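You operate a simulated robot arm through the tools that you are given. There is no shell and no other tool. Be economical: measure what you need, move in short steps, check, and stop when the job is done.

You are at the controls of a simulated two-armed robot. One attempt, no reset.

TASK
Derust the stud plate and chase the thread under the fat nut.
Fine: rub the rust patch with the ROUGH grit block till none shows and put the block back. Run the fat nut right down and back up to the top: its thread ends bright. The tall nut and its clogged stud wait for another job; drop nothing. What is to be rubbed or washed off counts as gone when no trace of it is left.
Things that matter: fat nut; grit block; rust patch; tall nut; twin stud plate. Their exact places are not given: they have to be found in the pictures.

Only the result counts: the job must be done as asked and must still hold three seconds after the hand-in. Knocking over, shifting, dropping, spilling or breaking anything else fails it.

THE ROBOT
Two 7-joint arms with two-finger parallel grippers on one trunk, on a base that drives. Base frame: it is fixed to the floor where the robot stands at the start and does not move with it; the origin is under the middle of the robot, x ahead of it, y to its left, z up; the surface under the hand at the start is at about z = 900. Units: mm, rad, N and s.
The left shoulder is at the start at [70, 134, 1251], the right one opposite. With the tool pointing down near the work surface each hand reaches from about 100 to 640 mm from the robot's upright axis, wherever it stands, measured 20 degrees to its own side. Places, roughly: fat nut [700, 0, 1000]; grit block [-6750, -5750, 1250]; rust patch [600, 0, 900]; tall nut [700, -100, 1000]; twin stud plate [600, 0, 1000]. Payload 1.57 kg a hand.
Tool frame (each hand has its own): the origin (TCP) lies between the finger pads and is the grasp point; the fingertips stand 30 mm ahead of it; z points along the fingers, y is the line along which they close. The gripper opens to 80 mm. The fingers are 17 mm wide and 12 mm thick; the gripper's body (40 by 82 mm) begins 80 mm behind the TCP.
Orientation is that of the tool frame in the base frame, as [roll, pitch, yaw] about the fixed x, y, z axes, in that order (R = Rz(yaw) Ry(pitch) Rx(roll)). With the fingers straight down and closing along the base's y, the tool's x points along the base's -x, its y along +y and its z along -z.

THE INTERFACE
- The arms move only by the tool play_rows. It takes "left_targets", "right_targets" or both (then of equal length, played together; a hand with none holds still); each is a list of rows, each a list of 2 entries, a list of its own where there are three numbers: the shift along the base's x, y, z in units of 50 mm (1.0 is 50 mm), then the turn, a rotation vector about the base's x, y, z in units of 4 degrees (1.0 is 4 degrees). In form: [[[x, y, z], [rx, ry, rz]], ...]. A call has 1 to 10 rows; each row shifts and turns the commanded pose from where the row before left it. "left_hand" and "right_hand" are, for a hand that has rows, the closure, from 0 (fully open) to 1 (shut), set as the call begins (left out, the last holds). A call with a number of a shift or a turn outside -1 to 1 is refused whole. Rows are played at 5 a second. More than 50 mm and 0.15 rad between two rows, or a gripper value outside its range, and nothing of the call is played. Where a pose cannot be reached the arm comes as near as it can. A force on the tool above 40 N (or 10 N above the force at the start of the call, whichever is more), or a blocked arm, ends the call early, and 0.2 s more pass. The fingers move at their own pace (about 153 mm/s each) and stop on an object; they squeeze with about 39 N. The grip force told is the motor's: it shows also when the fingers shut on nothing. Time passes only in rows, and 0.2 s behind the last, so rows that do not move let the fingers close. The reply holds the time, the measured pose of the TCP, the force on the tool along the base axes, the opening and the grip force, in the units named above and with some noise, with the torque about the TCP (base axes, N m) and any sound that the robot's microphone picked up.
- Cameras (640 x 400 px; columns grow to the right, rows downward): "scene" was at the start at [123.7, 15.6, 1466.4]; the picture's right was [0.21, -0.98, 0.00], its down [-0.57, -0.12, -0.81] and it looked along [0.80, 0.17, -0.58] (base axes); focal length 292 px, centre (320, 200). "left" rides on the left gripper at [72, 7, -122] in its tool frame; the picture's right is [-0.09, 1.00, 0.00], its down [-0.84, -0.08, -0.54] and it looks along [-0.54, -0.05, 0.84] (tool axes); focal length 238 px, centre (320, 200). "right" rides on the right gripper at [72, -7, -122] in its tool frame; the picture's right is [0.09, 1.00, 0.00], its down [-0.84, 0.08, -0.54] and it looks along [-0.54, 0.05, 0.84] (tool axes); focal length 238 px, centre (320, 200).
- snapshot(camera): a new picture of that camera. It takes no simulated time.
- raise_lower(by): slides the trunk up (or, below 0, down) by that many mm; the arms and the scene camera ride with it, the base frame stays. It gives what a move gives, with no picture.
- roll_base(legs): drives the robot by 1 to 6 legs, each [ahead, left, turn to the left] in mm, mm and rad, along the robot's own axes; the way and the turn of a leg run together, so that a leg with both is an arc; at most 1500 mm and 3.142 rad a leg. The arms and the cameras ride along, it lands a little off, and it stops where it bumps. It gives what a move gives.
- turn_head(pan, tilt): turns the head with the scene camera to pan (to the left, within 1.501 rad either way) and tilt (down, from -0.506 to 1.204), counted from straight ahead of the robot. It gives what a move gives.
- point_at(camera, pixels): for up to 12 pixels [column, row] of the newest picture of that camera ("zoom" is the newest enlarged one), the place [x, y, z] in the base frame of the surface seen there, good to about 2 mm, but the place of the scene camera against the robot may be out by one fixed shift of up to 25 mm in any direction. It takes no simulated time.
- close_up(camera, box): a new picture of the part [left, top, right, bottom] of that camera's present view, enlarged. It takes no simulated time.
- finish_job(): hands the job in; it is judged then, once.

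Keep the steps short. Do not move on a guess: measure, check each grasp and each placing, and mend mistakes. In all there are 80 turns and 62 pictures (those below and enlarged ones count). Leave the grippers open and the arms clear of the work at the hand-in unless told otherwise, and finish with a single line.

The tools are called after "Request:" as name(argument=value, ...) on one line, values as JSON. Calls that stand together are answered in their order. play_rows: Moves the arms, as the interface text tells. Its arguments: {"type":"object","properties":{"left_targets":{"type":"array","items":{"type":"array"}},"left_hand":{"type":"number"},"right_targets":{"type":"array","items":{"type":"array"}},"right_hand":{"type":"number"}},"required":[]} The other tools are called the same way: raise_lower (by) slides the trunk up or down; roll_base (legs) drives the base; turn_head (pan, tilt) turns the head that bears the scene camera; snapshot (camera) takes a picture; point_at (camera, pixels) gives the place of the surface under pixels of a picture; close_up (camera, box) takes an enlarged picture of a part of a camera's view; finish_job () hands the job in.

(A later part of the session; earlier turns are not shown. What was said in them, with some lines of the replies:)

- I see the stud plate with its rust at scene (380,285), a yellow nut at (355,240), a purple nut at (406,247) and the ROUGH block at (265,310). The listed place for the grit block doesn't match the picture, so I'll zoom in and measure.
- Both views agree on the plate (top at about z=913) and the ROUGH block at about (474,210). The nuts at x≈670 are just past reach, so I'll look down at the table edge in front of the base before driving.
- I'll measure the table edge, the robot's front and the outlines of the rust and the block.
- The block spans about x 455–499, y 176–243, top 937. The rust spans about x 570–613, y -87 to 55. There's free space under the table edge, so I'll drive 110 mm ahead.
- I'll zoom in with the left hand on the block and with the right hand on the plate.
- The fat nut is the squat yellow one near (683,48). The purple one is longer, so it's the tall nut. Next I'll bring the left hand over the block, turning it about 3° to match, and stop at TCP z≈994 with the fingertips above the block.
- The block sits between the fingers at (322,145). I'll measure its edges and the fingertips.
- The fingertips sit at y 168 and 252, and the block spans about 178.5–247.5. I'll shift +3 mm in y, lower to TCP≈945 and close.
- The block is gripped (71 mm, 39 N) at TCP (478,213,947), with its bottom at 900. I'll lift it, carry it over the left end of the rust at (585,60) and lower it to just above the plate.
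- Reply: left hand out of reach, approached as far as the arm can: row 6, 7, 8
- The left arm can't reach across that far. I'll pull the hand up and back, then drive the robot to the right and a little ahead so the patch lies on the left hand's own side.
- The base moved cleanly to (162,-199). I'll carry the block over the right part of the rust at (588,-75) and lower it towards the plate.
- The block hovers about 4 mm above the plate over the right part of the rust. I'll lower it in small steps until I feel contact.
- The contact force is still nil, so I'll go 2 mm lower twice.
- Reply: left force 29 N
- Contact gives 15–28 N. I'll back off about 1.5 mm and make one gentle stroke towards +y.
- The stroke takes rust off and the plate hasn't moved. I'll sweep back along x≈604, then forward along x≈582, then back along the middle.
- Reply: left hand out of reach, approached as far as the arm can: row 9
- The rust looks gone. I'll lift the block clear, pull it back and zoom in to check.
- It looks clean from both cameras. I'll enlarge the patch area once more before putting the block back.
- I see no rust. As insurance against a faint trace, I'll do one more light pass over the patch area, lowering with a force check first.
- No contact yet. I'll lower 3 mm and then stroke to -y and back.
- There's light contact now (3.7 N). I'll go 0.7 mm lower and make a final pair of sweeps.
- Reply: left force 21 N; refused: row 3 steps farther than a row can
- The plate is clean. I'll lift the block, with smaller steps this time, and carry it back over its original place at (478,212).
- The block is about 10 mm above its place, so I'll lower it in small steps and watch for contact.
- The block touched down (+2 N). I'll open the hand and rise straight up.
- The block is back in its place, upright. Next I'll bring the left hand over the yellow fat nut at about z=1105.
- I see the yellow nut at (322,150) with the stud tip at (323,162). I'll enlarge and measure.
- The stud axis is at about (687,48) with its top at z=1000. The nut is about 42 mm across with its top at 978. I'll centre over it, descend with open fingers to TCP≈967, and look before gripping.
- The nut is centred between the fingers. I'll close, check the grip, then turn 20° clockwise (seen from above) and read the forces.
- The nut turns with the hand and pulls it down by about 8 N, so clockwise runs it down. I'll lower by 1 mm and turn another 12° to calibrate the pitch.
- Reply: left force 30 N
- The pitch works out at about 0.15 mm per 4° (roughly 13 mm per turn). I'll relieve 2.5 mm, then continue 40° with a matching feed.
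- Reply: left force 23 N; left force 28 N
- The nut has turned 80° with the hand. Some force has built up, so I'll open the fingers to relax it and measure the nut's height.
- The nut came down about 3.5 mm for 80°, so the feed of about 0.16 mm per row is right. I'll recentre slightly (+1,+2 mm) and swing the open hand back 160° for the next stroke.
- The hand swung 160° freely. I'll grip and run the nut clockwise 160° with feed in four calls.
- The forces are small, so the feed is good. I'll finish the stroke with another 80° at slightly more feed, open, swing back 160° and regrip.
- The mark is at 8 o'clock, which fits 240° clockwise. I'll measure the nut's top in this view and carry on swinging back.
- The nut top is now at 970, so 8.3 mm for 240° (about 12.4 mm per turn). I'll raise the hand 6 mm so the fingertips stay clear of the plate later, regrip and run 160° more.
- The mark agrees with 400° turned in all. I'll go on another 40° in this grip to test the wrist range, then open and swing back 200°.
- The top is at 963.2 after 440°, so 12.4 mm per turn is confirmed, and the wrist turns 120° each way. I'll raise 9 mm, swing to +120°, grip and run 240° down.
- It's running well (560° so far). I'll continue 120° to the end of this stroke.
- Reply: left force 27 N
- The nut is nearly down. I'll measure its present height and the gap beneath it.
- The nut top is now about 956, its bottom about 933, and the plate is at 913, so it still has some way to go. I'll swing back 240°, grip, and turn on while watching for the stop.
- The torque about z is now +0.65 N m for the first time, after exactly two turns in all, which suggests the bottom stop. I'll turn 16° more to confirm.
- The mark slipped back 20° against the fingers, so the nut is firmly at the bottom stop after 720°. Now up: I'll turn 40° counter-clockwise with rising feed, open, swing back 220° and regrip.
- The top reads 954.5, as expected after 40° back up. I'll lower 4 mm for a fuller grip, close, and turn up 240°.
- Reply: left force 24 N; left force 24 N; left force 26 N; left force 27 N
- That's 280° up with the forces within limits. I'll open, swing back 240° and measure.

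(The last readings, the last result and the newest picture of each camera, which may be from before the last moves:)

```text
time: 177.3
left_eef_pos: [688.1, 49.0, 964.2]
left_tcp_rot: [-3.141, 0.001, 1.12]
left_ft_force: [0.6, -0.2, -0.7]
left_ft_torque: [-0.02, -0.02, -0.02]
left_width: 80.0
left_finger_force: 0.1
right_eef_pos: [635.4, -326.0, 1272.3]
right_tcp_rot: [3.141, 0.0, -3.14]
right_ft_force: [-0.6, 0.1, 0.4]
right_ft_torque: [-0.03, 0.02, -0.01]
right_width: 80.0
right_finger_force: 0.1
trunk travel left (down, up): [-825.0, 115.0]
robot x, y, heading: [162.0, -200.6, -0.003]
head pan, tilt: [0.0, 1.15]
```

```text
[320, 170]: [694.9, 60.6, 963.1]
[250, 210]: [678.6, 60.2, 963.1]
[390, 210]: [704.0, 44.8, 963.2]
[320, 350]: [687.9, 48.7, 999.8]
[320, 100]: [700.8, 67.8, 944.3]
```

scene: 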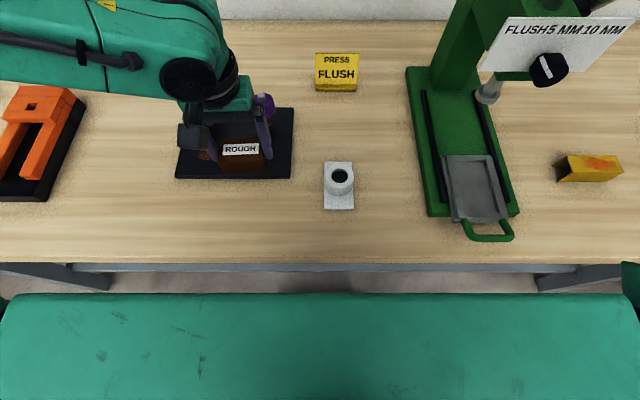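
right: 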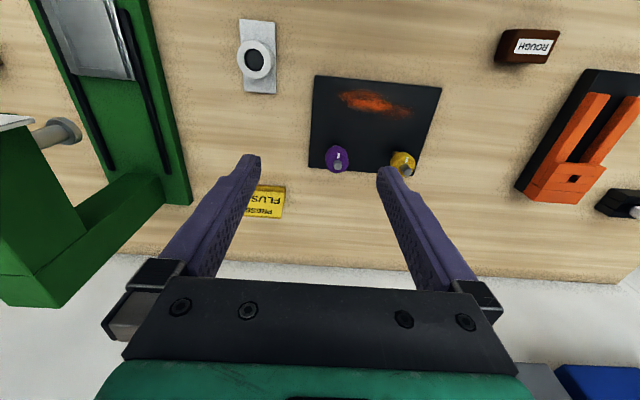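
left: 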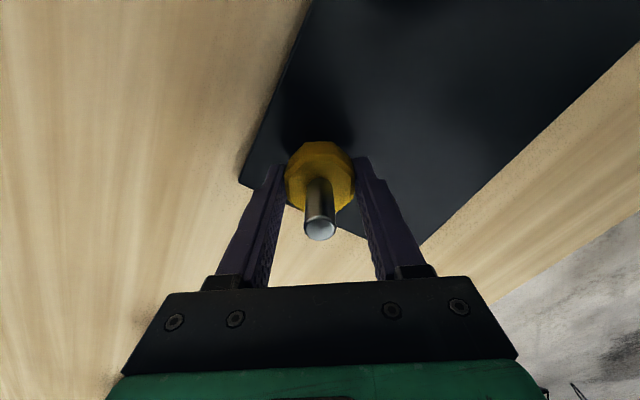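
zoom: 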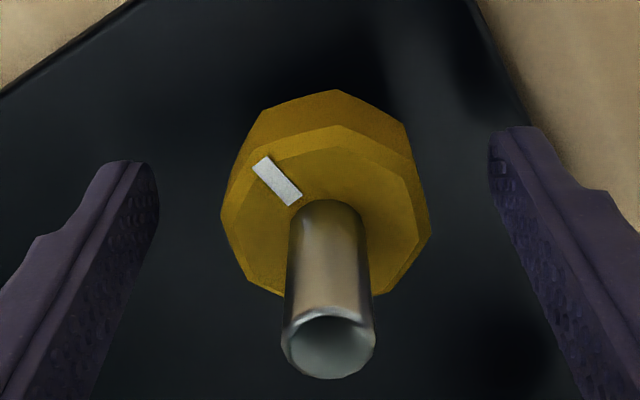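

The top is at 963.1, which is on track. I'll grip and turn up another 240°.

Request:
play_rows(left_targets=[[[0, 0, 0], [0, 0, 0]], [[0, 0, 0], [0, 0, 0]], [[0, 0, 0], [0, 0, 0]]], left_hand=1)

Request:
play_rows(left_targets=[[[0, 0, 0.0028], [0, 0, 1]], [[0, 0, 0.0028], [0, 0, 1]], [[0, 0, 0.0028], [0, 0, 1]], [[0, 0, 0.0028], [0, 0, 1]], [[0, 0, 0.0028], [0, 0, 1]], [[0, 0, 0.0028], [0, 0, 1]], [[0, 0, 0.0028], [0, 0, 1]], [[0, 0, 0.0028], [0, 0, 1]], [[0, 0, 0.0028], [0, 0, 1]], [[0, 0, 0.0028], [0, 0, 1]]])

Request:
play_rows(left_targets=[[[0, 0, 0.0028], [0, 0, 1]], [[0, 0, 0.0028], [0, 0, 1]], [[0, 0, 0.0028], [0, 0, 1]], [[0, 0, 0.0028], [0, 0, 1]], [[0, 0, 0.0028], [0, 0, 1]], [[0, 0, 0.0028], [0, 0, 1]], [[0, 0, 0.0028], [0, 0, 1]], [[0, 0, 0.0028], [0, 0, 1]], [[0, 0, 0.0028], [0, 0, 1]], [[0, 0, 0.0028], [0, 0, 1]]])

Request:
play_rows(left_targets=[[[0, 0, 0.0028], [0, 0, 1]], [[0, 0, 0.0028], [0, 0, 1]], [[0, 0, 0.0028], [0, 0, 1]], [[0, 0, 0.0028], [0, 0, 1]], [[0, 0, 0.0028], [0, 0, 1]], [[0, 0, 0.0028], [0, 0, 1]], [[0, 0, 0.0028], [0, 0, 1]], [[0, 0, 0.0028], [0, 0, 1]], [[0, 0, 0.0028], [0, 0, 1]], [[0, 0, 0.0028], [0, 0, 1]]])

Request:
play_rows(left_targets=[[[0, 0, 0.0028], [0, 0, 1]], [[0, 0, 0.0028], [0, 0, 1]], [[0, 0, 0.0028], [0, 0, 1]], [[0, 0, 0.0028], [0, 0, 1]], [[0, 0, 0.0028], [0, 0, 1]], [[0, 0, 0.0028], [0, 0, 1]], [[0, 0, 0.0028], [0, 0, 1]], [[0, 0, 0.0028], [0, 0, 1]], [[0, 0, 0.0028], [0, 0, 1]], [[0, 0, 0.0028], [0, 0, 1]]])

Request:
play_rows(left_targets=[[[0, 0, 0.0028], [0, 0, 1]], [[0, 0, 0.0028], [0, 0, 1]], [[0, 0, 0.0028], [0, 0, 1]], [[0, 0, 0.0028], [0, 0, 1]], [[0, 0, 0.0028], [0, 0, 1]], [[0, 0, 0.0028], [0, 0, 1]], [[0, 0, 0.0028], [0, 0, 1]], [[0, 0, 0.0028], [0, 0, 1]], [[0, 0, 0.0028], [0, 0, 1]], [[0, 0, 0.0028], [0, 0, 1]]])

Request:
play_rows(left_targets=[[[0, 0, 0.0028], [0, 0, 1]], [[0, 0, 0.0028], [0, 0, 1]], [[0, 0, 0.0028], [0, 0, 1]], [[0, 0, 0.0028], [0, 0, 1]], [[0, 0, 0.0028], [0, 0, 1]], [[0, 0, 0.0028], [0, 0, 1]], [[0, 0, 0.0028], [0, 0, 1]], [[0, 0, 0.0028], [0, 0, 1]], [[0, 0, 0.0028], [0, 0, 1]], [[0, 0, 0.0028], [0, 0, 1]]])

Request:
play_rows(left_targets=[[[0, 0, 0], [0, 0, 0]], [[0, 0, 0], [0, 0, 0]]], left_hand=0)

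Request:
close_up(camera="left", box=[240, 110, 400, 250])

Request:
point_at(camera="zoom", pixels=[[320, 180], [250, 210], [390, 210], [320, 350], [320, 110]])

```text
time: 178.1
left_eef_pos: [689.9, 48.3, 964.2]
left_tcp_rot: [3.141, 0.003, 1.119]
left_ft_force: [4.7, -1.4, 2.1]
left_ft_torque: [-0.31, -0.03, 0.02]
left_width: 43.3
left_finger_force: 44.7
right_eef_pos: [636.3, -326.5, 1272.0]
right_tcp_rot: [3.14, 0.001, -3.141]
right_ft_force: [0.5, -0.8, 0.6]
right_ft_torque: [0.01, -0.01, 0.04]
right_width: 80.4
right_finger_force: 0.1
trunk travel left (down, up): [-825.0, 115.0]
robot x, y, heading: [162.0, -199.2, 0.003]
head pan, tilt: [0.0, 1.15]
```

```text
time: 180.3
left_eef_pos: [689.5, 46.2, 964.9]
left_tcp_rot: [3.141, 0.0, 1.823]
left_ft_force: [4.8, 0.8, 2.5]
left_ft_torque: [0.09, -0.23, -0.02]
left_width: 43.0
left_finger_force: 45.4
right_eef_pos: [636.8, -326.4, 1272.3]
right_tcp_rot: [3.139, 0.001, -3.138]
right_ft_force: [-0.4, 1.2, 0.5]
right_ft_torque: [-0.03, -0.01, -0.04]
right_width: 79.8
right_finger_force: 0.1
trunk travel left (down, up): [-825.0, 115.0]
robot x, y, heading: [158.5, -200.1, 0.001]
head pan, tilt: [0.0, 1.15]
```

```text
time: 182.5
left_eef_pos: [688.9, 48.6, 966.4]
left_tcp_rot: [-3.141, 0.002, 2.517]
left_ft_force: [2.9, -1.3, 3.7]
left_ft_torque: [-0.06, -0.22, -0.04]
left_width: 43.1
left_finger_force: 44.9
right_eef_pos: [634.4, -328.2, 1272.1]
right_tcp_rot: [3.14, 0.0, -3.139]
right_ft_force: [-0.4, -0.6, -0.6]
right_ft_torque: [0.0, -0.03, 0.0]
right_width: 79.8
right_finger_force: 0.2
trunk travel left (down, up): [-825.0, 115.0]
robot x, y, heading: [161.8, -199.8, 0.002]
head pan, tilt: [0.0, 1.15]
```

```text
time: 184.7
left_eef_pos: [688.3, 47.6, 967.4]
left_tcp_rot: [3.141, 0.002, -3.069]
left_ft_force: [3.0, -2.2, 3.8]
left_ft_torque: [0.19, 0.19, -0.04]
left_width: 43.0
left_finger_force: 45.1
right_eef_pos: [634.3, -327.5, 1273.3]
right_tcp_rot: [3.14, 0.001, 3.141]
right_ft_force: [0.2, 0.7, 0.1]
right_ft_torque: [0.04, 0.01, -0.01]
right_width: 80.1
right_finger_force: 0.0
trunk travel left (down, up): [-825.0, 115.0]
robot x, y, heading: [158.9, -198.5, -0.002]
head pan, tilt: [0.0, 1.15]
```

```text
time: 186.9
left_eef_pos: [689.1, 46.2, 969.7]
left_tcp_rot: [3.141, 0.005, -2.371]
left_ft_force: [4.1, -4.9, 8.5]
left_ft_torque: [-0.22, -0.24, -0.05]
left_width: 43.2
left_finger_force: 44.9
right_eef_pos: [634.4, -328.1, 1271.2]
right_tcp_rot: [3.14, 0.003, 3.139]
right_ft_force: [0.3, 0.1, 0.0]
right_ft_torque: [0.01, 0.0, -0.03]
right_width: 79.9
right_finger_force: 0.1
trunk travel left (down, up): [-825.0, 115.0]
robot x, y, heading: [161.5, -203.3, 0.005]
head pan, tilt: [0.0, 1.15]
```

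```text
time: 189.1
left_eef_pos: [688.9, 47.5, 970.7]
left_tcp_rot: [-3.14, 0.002, -1.672]
left_ft_force: [9.6, -2.7, 14.3]
left_ft_torque: [0.31, -0.44, -0.04]
left_width: 42.9
left_finger_force: 45.2
right_eef_pos: [634.7, -327.4, 1272.0]
right_tcp_rot: [3.139, 0.001, -3.14]
right_ft_force: [0.7, -0.1, 0.6]
right_ft_torque: [0.02, 0.04, 0.02]
right_width: 80.1
right_finger_force: 0.0
trunk travel left (down, up): [-825.0, 115.0]
robot x, y, heading: [161.0, -203.7, 0.003]
head pan, tilt: [0.0, 1.15]
```

```text
time: 191.3
left_eef_pos: [688.5, 46.9, 971.7]
left_tcp_rot: [-3.14, 0.001, -0.972]
left_ft_force: [13.9, -1.5, 21.2]
left_ft_torque: [0.24, -0.15, -0.08]
left_width: 43.0
left_finger_force: 45.1
right_eef_pos: [636.6, -327.7, 1271.6]
right_tcp_rot: [3.139, 0.001, -3.14]
right_ft_force: [0.3, 0.0, -0.1]
right_ft_torque: [-0.03, 0.03, 0.01]
right_width: 80.0
right_finger_force: 0.1
trunk travel left (down, up): [-825.0, 115.0]
robot x, y, heading: [162.2, -203.0, -0.001]
head pan, tilt: [0.0, 1.15]
```

```text
time: 191.9
left_eef_pos: [688.1, 48.6, 970.0]
left_tcp_rot: [3.139, 0.003, -0.972]
left_ft_force: [-0.2, 0.8, 1.0]
left_ft_torque: [0.02, -0.01, -0.05]
left_width: 80.1
left_finger_force: 0.0
right_eef_pos: [634.6, -327.7, 1272.6]
right_tcp_rot: [3.14, 0.0, -3.14]
right_ft_force: [0.2, -0.9, -0.1]
right_ft_torque: [0.03, 0.01, 0.0]
right_width: 79.8
right_finger_force: 0.0
trunk travel left (down, up): [-825.0, 115.0]
robot x, y, heading: [159.8, -201.1, 0.001]
head pan, tilt: [0.0, 1.15]
```

```text
2.86 times, centred on (320, 180) of left
```

zoom: 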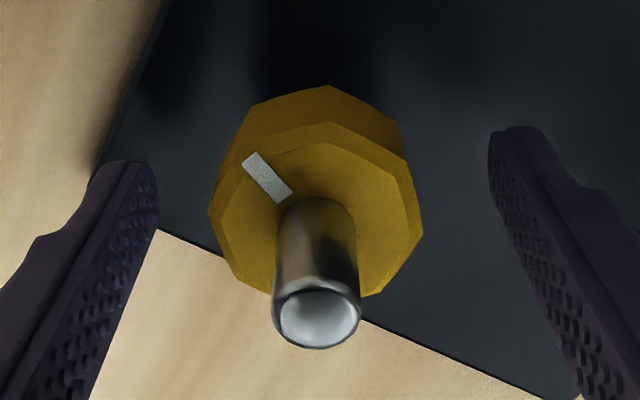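

```text
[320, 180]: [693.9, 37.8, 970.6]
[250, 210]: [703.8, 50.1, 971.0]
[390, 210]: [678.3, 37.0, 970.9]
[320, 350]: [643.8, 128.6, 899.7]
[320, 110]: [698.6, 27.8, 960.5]
```

That's 520° up with the top at 970.8. I'll swing back 240°, grip and turn up the remaining 200°.

Request:
play_rows(left_targets=[[[0, 0, 0], [0, 0, -1]], [[0, 0, 0], [0, 0, -1]], [[0, 0, 0], [0, 0, -1]], [[0, 0, 0], [0, 0, -1]], [[0, 0, 0], [0, 0, -1]], [[0, 0, 0], [0, 0, -1]], [[0, 0, 0], [0, 0, -1]], [[0, 0, 0], [0, 0, -1]], [[0, 0, 0], [0, 0, -1]], [[0, 0, 0], [0, 0, -1]]])

Request:
play_rows(left_targets=[[[0, 0, 0], [0, 0, -1]], [[0, 0, 0], [0, 0, -1]], [[0, 0, 0], [0, 0, -1]], [[0, 0, 0], [0, 0, -1]], [[0, 0, 0], [0, 0, -1]], [[0, 0, 0], [0, 0, -1]], [[0, 0, 0], [0, 0, -1]], [[0, 0, 0], [0, 0, -1]], [[0, 0, 0], [0, 0, -1]], [[0, 0, 0], [0, 0, -1]]])

Request:
play_rows(left_targets=[[[0, 0, 0], [0, 0, -1]], [[0, 0, 0], [0, 0, -1]], [[0, 0, 0], [0, 0, -1]], [[0, 0, 0], [0, 0, -1]], [[0, 0, 0], [0, 0, -1]], [[0, 0, 0], [0, 0, -1]], [[0, 0, 0], [0, 0, -1]], [[0, 0, 0], [0, 0, -1]], [[0, 0, 0], [0, 0, -1]], [[0, 0, 0], [0, 0, -1]]])

Request:
play_rows(left_targets=[[[0, 0, 0], [0, 0, -1]], [[0, 0, 0], [0, 0, -1]], [[0, 0, 0], [0, 0, -1]], [[0, 0, 0], [0, 0, -1]], [[0, 0, 0], [0, 0, -1]], [[0, 0, 0], [0, 0, -1]], [[0, 0, 0], [0, 0, -1]], [[0, 0, 0], [0, 0, -1]], [[0, 0, 0], [0, 0, -1]], [[0, 0, 0], [0, 0, -1]]])

Request:
play_rows(left_targets=[[[0, 0, 0], [0, 0, -1]], [[0, 0, 0], [0, 0, -1]], [[0, 0, 0], [0, 0, -1]], [[0, 0, 0], [0, 0, -1]], [[0, 0, 0], [0, 0, -1]], [[0, 0, 0], [0, 0, -1]], [[0, 0, 0], [0, 0, -1]], [[0, 0, 0], [0, 0, -1]], [[0, 0, 0], [0, 0, -1]], [[0, 0, 0], [0, 0, -1]]])

Request:
play_rows(left_targets=[[[0, 0, 0], [0, 0, -1]], [[0, 0, 0], [0, 0, -1]], [[0, 0, 0], [0, 0, -1]], [[0, 0, 0], [0, 0, -1]], [[0, 0, 0], [0, 0, -1]], [[0, 0, 0], [0, 0, -1]], [[0, 0, 0], [0, 0, -1]], [[0, 0, 0], [0, 0, -1]], [[0, 0, 0], [0, 0, -1]], [[0, 0, 0], [0, 0, -1]]])

Request:
play_rows(left_targets=[[[0, 0, 0], [0, 0, 0]], [[0, 0, 0], [0, 0, 0]], [[0, 0, 0], [0, 0, 0]]], left_hand=1)

Request:
play_rows(left_targets=[[[0, 0, 0.0028], [0, 0, 1]], [[0, 0, 0.0028], [0, 0, 1]], [[0, 0, 0.0028], [0, 0, 1]], [[0, 0, 0.0028], [0, 0, 1]], [[0, 0, 0.0028], [0, 0, 1]], [[0, 0, 0.0028], [0, 0, 1]], [[0, 0, 0.0028], [0, 0, 1]], [[0, 0, 0.0028], [0, 0, 1]], [[0, 0, 0.0028], [0, 0, 1]], [[0, 0, 0.0028], [0, 0, 1]]])

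Request:
play_rows(left_targets=[[[0, 0, 0.0028], [0, 0, 1]], [[0, 0, 0.0028], [0, 0, 1]], [[0, 0, 0.0028], [0, 0, 1]], [[0, 0, 0.0028], [0, 0, 1]], [[0, 0, 0.0028], [0, 0, 1]], [[0, 0, 0.0028], [0, 0, 1]], [[0, 0, 0.0028], [0, 0, 1]], [[0, 0, 0.0028], [0, 0, 1]], [[0, 0, 0.0028], [0, 0, 1]], [[0, 0, 0.0028], [0, 0, 1]]])

Request:
play_rows(left_targets=[[[0, 0, 0.0028], [0, 0, 1]], [[0, 0, 0.0028], [0, 0, 1]], [[0, 0, 0.0028], [0, 0, 1]], [[0, 0, 0.0028], [0, 0, 1]], [[0, 0, 0.0028], [0, 0, 1]], [[0, 0, 0.0028], [0, 0, 1]], [[0, 0, 0.0028], [0, 0, 1]], [[0, 0, 0.0028], [0, 0, 1]], [[0, 0, 0.0028], [0, 0, 1]], [[0, 0, 0.0028], [0, 0, 1]]])

Request:
play_rows(left_targets=[[[0, 0, 0.0028], [0, 0, 1]], [[0, 0, 0.0028], [0, 0, 1]], [[0, 0, 0.0028], [0, 0, 1]], [[0, 0, 0.0028], [0, 0, 1]], [[0, 0, 0.0028], [0, 0, 1]], [[0, 0, 0.0028], [0, 0, 1]], [[0, 0, 0.0028], [0, 0, 1]], [[0, 0, 0.0028], [0, 0, 1]], [[0, 0, 0.0028], [0, 0, 1]], [[0, 0, 0.0028], [0, 0, 1]]])

Request:
snapshot(camera="left")

```text
time: 194.1
left_eef_pos: [688.8, 47.7, 970.9]
left_tcp_rot: [-3.141, 0.001, -1.673]
left_ft_force: [0.4, 0.3, -0.9]
left_ft_torque: [0.01, -0.01, -0.01]
left_width: 80.0
left_finger_force: 0.0
right_eef_pos: [636.0, -325.3, 1272.5]
right_tcp_rot: [-3.141, -0.001, -3.139]
right_ft_force: [0.1, 0.7, 0.2]
right_ft_torque: [-0.02, 0.0, 0.0]
right_width: 80.2
right_finger_force: 0.1
trunk travel left (down, up): [-825.0, 115.0]
robot x, y, heading: [160.5, -202.1, 0.003]
head pan, tilt: [0.0, 1.15]
```

```text
time: 196.3
left_eef_pos: [687.4, 46.7, 970.2]
left_tcp_rot: [-3.141, 0.0, -2.372]
left_ft_force: [-0.3, 0.0, 0.2]
left_ft_torque: [0.0, 0.01, 0.0]
left_width: 80.2
left_finger_force: 0.0
right_eef_pos: [634.6, -326.0, 1273.0]
right_tcp_rot: [-3.141, 0.0, -3.14]
right_ft_force: [0.0, 0.1, -0.3]
right_ft_torque: [-0.02, -0.02, 0.0]
right_width: 80.2
right_finger_force: 0.0
trunk travel left (down, up): [-825.0, 115.0]
robot x, y, heading: [163.5, -202.2, -0.001]
head pan, tilt: [0.0, 1.15]
```

```text
time: 198.5
left_eef_pos: [689.3, 47.1, 970.0]
left_tcp_rot: [3.141, 0.002, -3.069]
left_ft_force: [0.3, 0.2, 0.6]
left_ft_torque: [0.01, -0.01, -0.02]
left_width: 80.3
left_finger_force: 0.1
right_eef_pos: [634.7, -326.0, 1272.4]
right_tcp_rot: [3.141, 0.0, -3.14]
right_ft_force: [-0.3, 0.0, 0.7]
right_ft_torque: [0.01, 0.0, 0.0]
right_width: 80.3
right_finger_force: 0.1
trunk travel left (down, up): [-825.0, 115.0]
robot x, y, heading: [159.8, -202.7, 0.002]
head pan, tilt: [0.0, 1.15]
```

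```text
time: 200.7
left_eef_pos: [689.9, 46.6, 970.4]
left_tcp_rot: [-3.141, 0.001, 2.516]
left_ft_force: [-0.9, -0.4, -0.9]
left_ft_torque: [-0.03, -0.02, 0.03]
left_width: 80.2
left_finger_force: 0.1
right_eef_pos: [636.0, -325.6, 1271.8]
right_tcp_rot: [-3.141, 0.002, -3.14]
right_ft_force: [0.5, 0.2, 0.6]
right_ft_torque: [-0.01, 0.0, 0.02]
right_width: 79.7
right_finger_force: 0.0
trunk travel left (down, up): [-825.0, 115.0]
robot x, y, heading: [164.2, -202.6, 0.004]
head pan, tilt: [0.0, 1.15]
```

```text
time: 202.9
left_eef_pos: [688.3, 48.3, 970.9]
left_tcp_rot: [-3.14, 0.002, 1.814]
left_ft_force: [0.3, 0.5, 0.6]
left_ft_torque: [-0.01, -0.01, 0.01]
left_width: 80.2
left_finger_force: 0.1
right_eef_pos: [635.3, -326.6, 1271.8]
right_tcp_rot: [3.141, -0.002, -3.139]
right_ft_force: [-0.1, -0.3, -0.5]
right_ft_torque: [0.01, 0.0, -0.01]
right_width: 80.1
right_finger_force: 0.1
trunk travel left (down, up): [-825.0, 115.0]
robot x, y, heading: [162.2, -201.0, 0.003]
head pan, tilt: [0.0, 1.15]
```

```text
time: 205.1
left_eef_pos: [687.9, 49.7, 969.3]
left_tcp_rot: [3.141, 0.0, 1.117]
left_ft_force: [-0.3, -0.2, 0.5]
left_ft_torque: [0.03, 0.01, 0.02]
left_width: 80.2
left_finger_force: 0.1
right_eef_pos: [634.6, -326.4, 1272.5]
right_tcp_rot: [-3.141, 0.001, -3.14]
right_ft_force: [0.5, -0.3, 0.3]
right_ft_torque: [0.0, 0.03, 0.0]
right_width: 79.7
right_finger_force: 0.0
trunk travel left (down, up): [-825.0, 115.0]
robot x, y, heading: [160.5, -200.8, 0.002]
head pan, tilt: [0.0, 1.15]
```

```text
time: 205.9
left_eef_pos: [690.2, 47.7, 970.8]
left_tcp_rot: [-3.141, 0.0, 1.119]
left_ft_force: [2.9, -0.7, 0.9]
left_ft_torque: [0.02, -0.1, -0.01]
left_width: 43.1
left_finger_force: 45.0
right_eef_pos: [634.8, -326.8, 1270.4]
right_tcp_rot: [3.139, 0.0, -3.14]
right_ft_force: [-0.3, 0.2, 0.9]
right_ft_torque: [0.02, -0.01, 0.0]
right_width: 80.3
right_finger_force: 0.0
trunk travel left (down, up): [-825.0, 115.0]
robot x, y, heading: [163.3, -202.6, -0.001]
head pan, tilt: [0.0, 1.15]
```

```text
time: 208.1
left_eef_pos: [689.2, 48.1, 970.8]
left_tcp_rot: [-3.141, 0.0, 1.821]
left_ft_force: [6.4, 3.3, 6.1]
left_ft_torque: [0.29, -0.35, -0.03]
left_width: 43.4
left_finger_force: 45.0
right_eef_pos: [636.0, -326.4, 1272.2]
right_tcp_rot: [-3.141, 0.001, -3.141]
right_ft_force: [-0.3, -0.1, 0.6]
right_ft_torque: [0.0, -0.01, -0.01]
right_width: 80.0
right_finger_force: 0.1
trunk travel left (down, up): [-825.0, 115.0]
robot x, y, heading: [163.7, -202.0, 0.002]
head pan, tilt: [0.0, 1.15]
```

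```text
time: 210.3
left_eef_pos: [688.7, 48.9, 971.9]
left_tcp_rot: [3.14, -0.001, 2.517]
left_ft_force: [2.4, 1.0, 3.3]
left_ft_torque: [-0.16, -0.09, -0.03]
left_width: 43.3
left_finger_force: 45.0
right_eef_pos: [634.1, -325.4, 1272.4]
right_tcp_rot: [3.141, 0.0, -3.141]
right_ft_force: [0.5, 0.9, -0.5]
right_ft_torque: [-0.01, 0.03, 0.01]
right_width: 80.1
right_finger_force: 0.0
trunk travel left (down, up): [-825.0, 115.0]
robot x, y, heading: [162.6, -201.6, -0.002]
head pan, tilt: [0.0, 1.15]
```

```text
time: 212.5
left_eef_pos: [687.9, 47.8, 973.2]
left_tcp_rot: [-3.141, 0.003, -3.069]
left_ft_force: [-1.5, 0.1, 4.8]
left_ft_torque: [-0.08, 0.78, -0.03]
left_width: 43.2
left_finger_force: 45.0
right_eef_pos: [633.6, -326.0, 1274.0]
right_tcp_rot: [3.139, 0.001, -3.139]
right_ft_force: [0.1, -1.0, 0.1]
right_ft_torque: [-0.01, 0.01, 0.01]
right_width: 79.8
right_finger_force: 0.0
trunk travel left (down, up): [-825.0, 115.0]
robot x, y, heading: [161.2, -204.5, -0.001]
head pan, tilt: [0.0, 1.15]
```

```text
time: 214.7
left_eef_pos: [688.4, 46.8, 975.6]
left_tcp_rot: [-3.14, 0.001, -2.37]
left_ft_force: [2.0, -4.7, 4.5]
left_ft_torque: [-0.02, -0.26, -0.05]
left_width: 43.0
left_finger_force: 44.8
right_eef_pos: [635.1, -327.6, 1271.8]
right_tcp_rot: [3.139, 0.001, -3.141]
right_ft_force: [0.2, -0.2, 0.6]
right_ft_torque: [-0.01, 0.04, 0.01]
right_width: 80.0
right_finger_force: 0.0
trunk travel left (down, up): [-825.0, 115.0]
robot x, y, heading: [161.6, -200.2, 0.004]
head pan, tilt: [0.0, 1.15]
```

```text
17 pictures are left
```

left: 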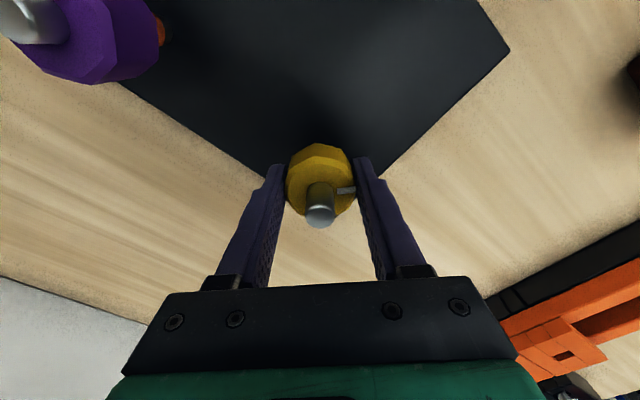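

That's 680° up and 40° to go. I'll turn that in two halves and watch the z torque for the top stop.

Request:
play_rows(left_targets=[[[0, 0, 0.0028], [0, 0, 1]], [[0, 0, 0.0028], [0, 0, 1]], [[0, 0, 0.0028], [0, 0, 1]], [[0, 0, 0.0028], [0, 0, 1]], [[0, 0, 0.0028], [0, 0, 1]], [[0, 0, 0.0028], [0, 0, 1]], [[0, 0, 0.0028], [0, 0, 1]], [[0, 0, 0.0028], [0, 0, 1]]])

Request:
play_rows(left_targets=[[[0, 0, 0.0028], [0, 0, 1]], [[0, 0, 0.0028], [0, 0, 1]], [[0, 0, 0.0028], [0, 0, 1]]])

Request:
close_up(camera="left", box=[240, 110, 400, 250])

Request:
point_at(camera="zoom", pixels=[[320, 180], [260, 210], [370, 190], [320, 290]])

```text
time: 216.5
left_eef_pos: [688.9, 47.4, 977.3]
left_tcp_rot: [-3.14, 0.003, -1.813]
left_ft_force: [6.3, -4.6, 12.0]
left_ft_torque: [-0.5, 0.25, -0.05]
left_width: 43.0
left_finger_force: 44.8
right_eef_pos: [635.1, -327.8, 1272.2]
right_tcp_rot: [3.138, 0.0, -3.14]
right_ft_force: [-0.1, 0.8, 0.1]
right_ft_torque: [0.03, 0.01, 0.04]
right_width: 79.8
right_finger_force: 0.1
trunk travel left (down, up): [-825.0, 115.0]
robot x, y, heading: [164.2, -200.9, 0.006]
head pan, tilt: [0.0, 1.15]
```

```text
time: 217.3
left_eef_pos: [689.3, 47.8, 976.0]
left_tcp_rot: [-3.14, 0.003, -1.604]
left_ft_force: [10.1, -3.1, 16.1]
left_ft_torque: [-0.02, -0.14, -0.64]
left_width: 43.3
left_finger_force: 45.1
right_eef_pos: [634.7, -327.4, 1271.9]
right_tcp_rot: [3.138, 0.0, -3.14]
right_ft_force: [-0.5, -0.5, 0.0]
right_ft_torque: [0.0, 0.0, -0.01]
right_width: 80.0
right_finger_force: 0.1
trunk travel left (down, up): [-825.0, 115.0]
robot x, y, heading: [160.3, -202.6, 0.004]
head pan, tilt: [0.0, 1.15]
```

```text
2.86 times, centred on (320, 180) of left
```

zoom: 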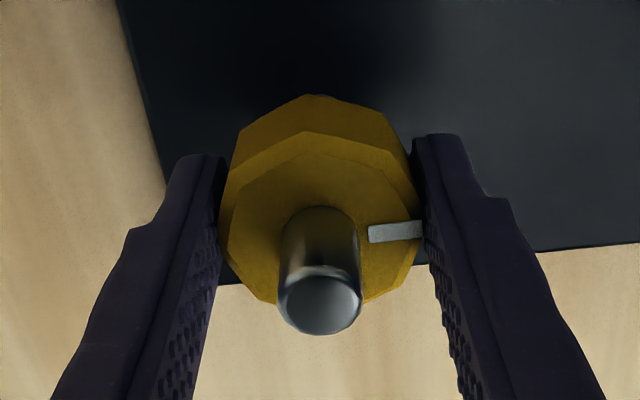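

```text
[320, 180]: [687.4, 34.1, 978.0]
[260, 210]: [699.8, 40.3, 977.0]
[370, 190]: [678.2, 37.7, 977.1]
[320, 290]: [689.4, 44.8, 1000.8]
```

The torque flipped to -0.64 N m with the top back at about 978, so the nut is at its top stop. I'll nudge 8° more to seat it, open, rise clear and look at the thread.

Request:
play_rows(left_targets=[[[0, 0, 0], [0, 0, 1]], [[0, 0, 0], [0, 0, 1]]])

Request:
play_rows(left_targets=[[[0, 0, 0], [0, 0, 0]], [[0, 0, 0], [0, 0, 0]], [[0, 0, 0.6], [0, 0, 0]], [[0, 0, 0.8], [0, 0, 0]], [[0, 0, 0.8], [0, 0, 0]], [[0, 0, 0.8], [0, 0, 0]], [[-0.5, 0.7, 0], [0, 0, 0]], [[-0.5, 0.7, 0], [0, 0, 0]], [[-0.5, 0.7, 0], [0, 0, 0]], [[-0.5, 0.7, 0], [0, 0, 0]]], left_hand=0)

Request:
snapshot(camera="scene")

Request:
close_up(camera="scene", box=[170, 85, 300, 185])

```text
time: 217.9
left_eef_pos: [689.0, 47.7, 974.1]
left_tcp_rot: [3.139, 0.002, -1.463]
left_ft_force: [10.9, -4.4, 8.3]
left_ft_torque: [0.02, -0.17, -0.26]
left_width: 43.2
left_finger_force: 44.9
right_eef_pos: [636.4, -327.2, 1271.8]
right_tcp_rot: [3.14, 0.001, -3.14]
right_ft_force: [0.0, -0.4, 0.0]
right_ft_torque: [0.0, -0.03, -0.06]
right_width: 80.0
right_finger_force: 0.1
trunk travel left (down, up): [-825.0, 115.0]
robot x, y, heading: [159.9, -203.1, 0.001]
head pan, tilt: [0.0, 1.15]
```

```text
time: 220.1
left_eef_pos: [587.7, 189.3, 1125.3]
left_tcp_rot: [-3.139, -0.001, -1.465]
left_ft_force: [-1.2, 0.2, -0.4]
left_ft_torque: [-0.02, 0.01, 0.0]
left_width: 79.6
left_finger_force: 0.1
right_eef_pos: [633.1, -324.8, 1274.0]
right_tcp_rot: [3.141, 0.002, -3.14]
right_ft_force: [-0.5, 0.2, -0.7]
right_ft_torque: [0.02, -0.01, 0.02]
right_width: 80.3
right_finger_force: 0.0
trunk travel left (down, up): [-825.0, 115.0]
robot x, y, heading: [159.2, -203.5, 0.001]
head pan, tilt: [0.0, 1.15]
```

```text
15 pictures are left
```

scene: 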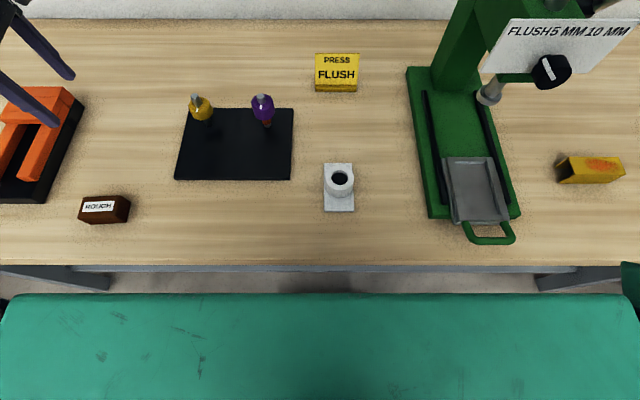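

```text
4.00 times, centred on (235, 135) of scene
```

zoom: 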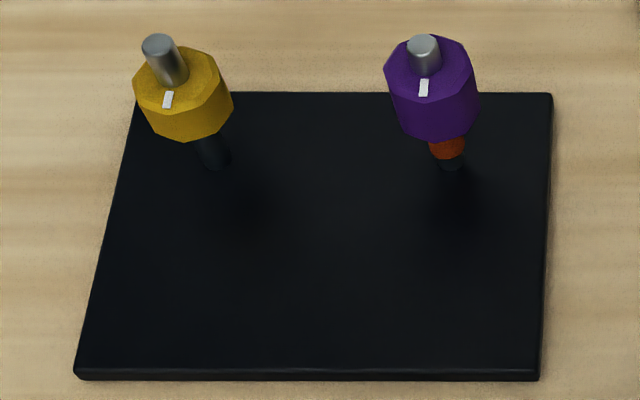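

The yellow nut is back at the top, its rusty thread is clean, and the plate shows no rust. The block is back in its place, the tall nut is untouched and the hands are open and clear, so I'm handing in.

Request:
finish_job()

```text
The job is handed in.
```

The rust patch is rubbed clean, the ROUGH block is back in its place, and the fat nut has been run down to its bottom stop and back up to its top stop; its thread shows no rust, though it looked dark rather than bright in the shadow under the nut.
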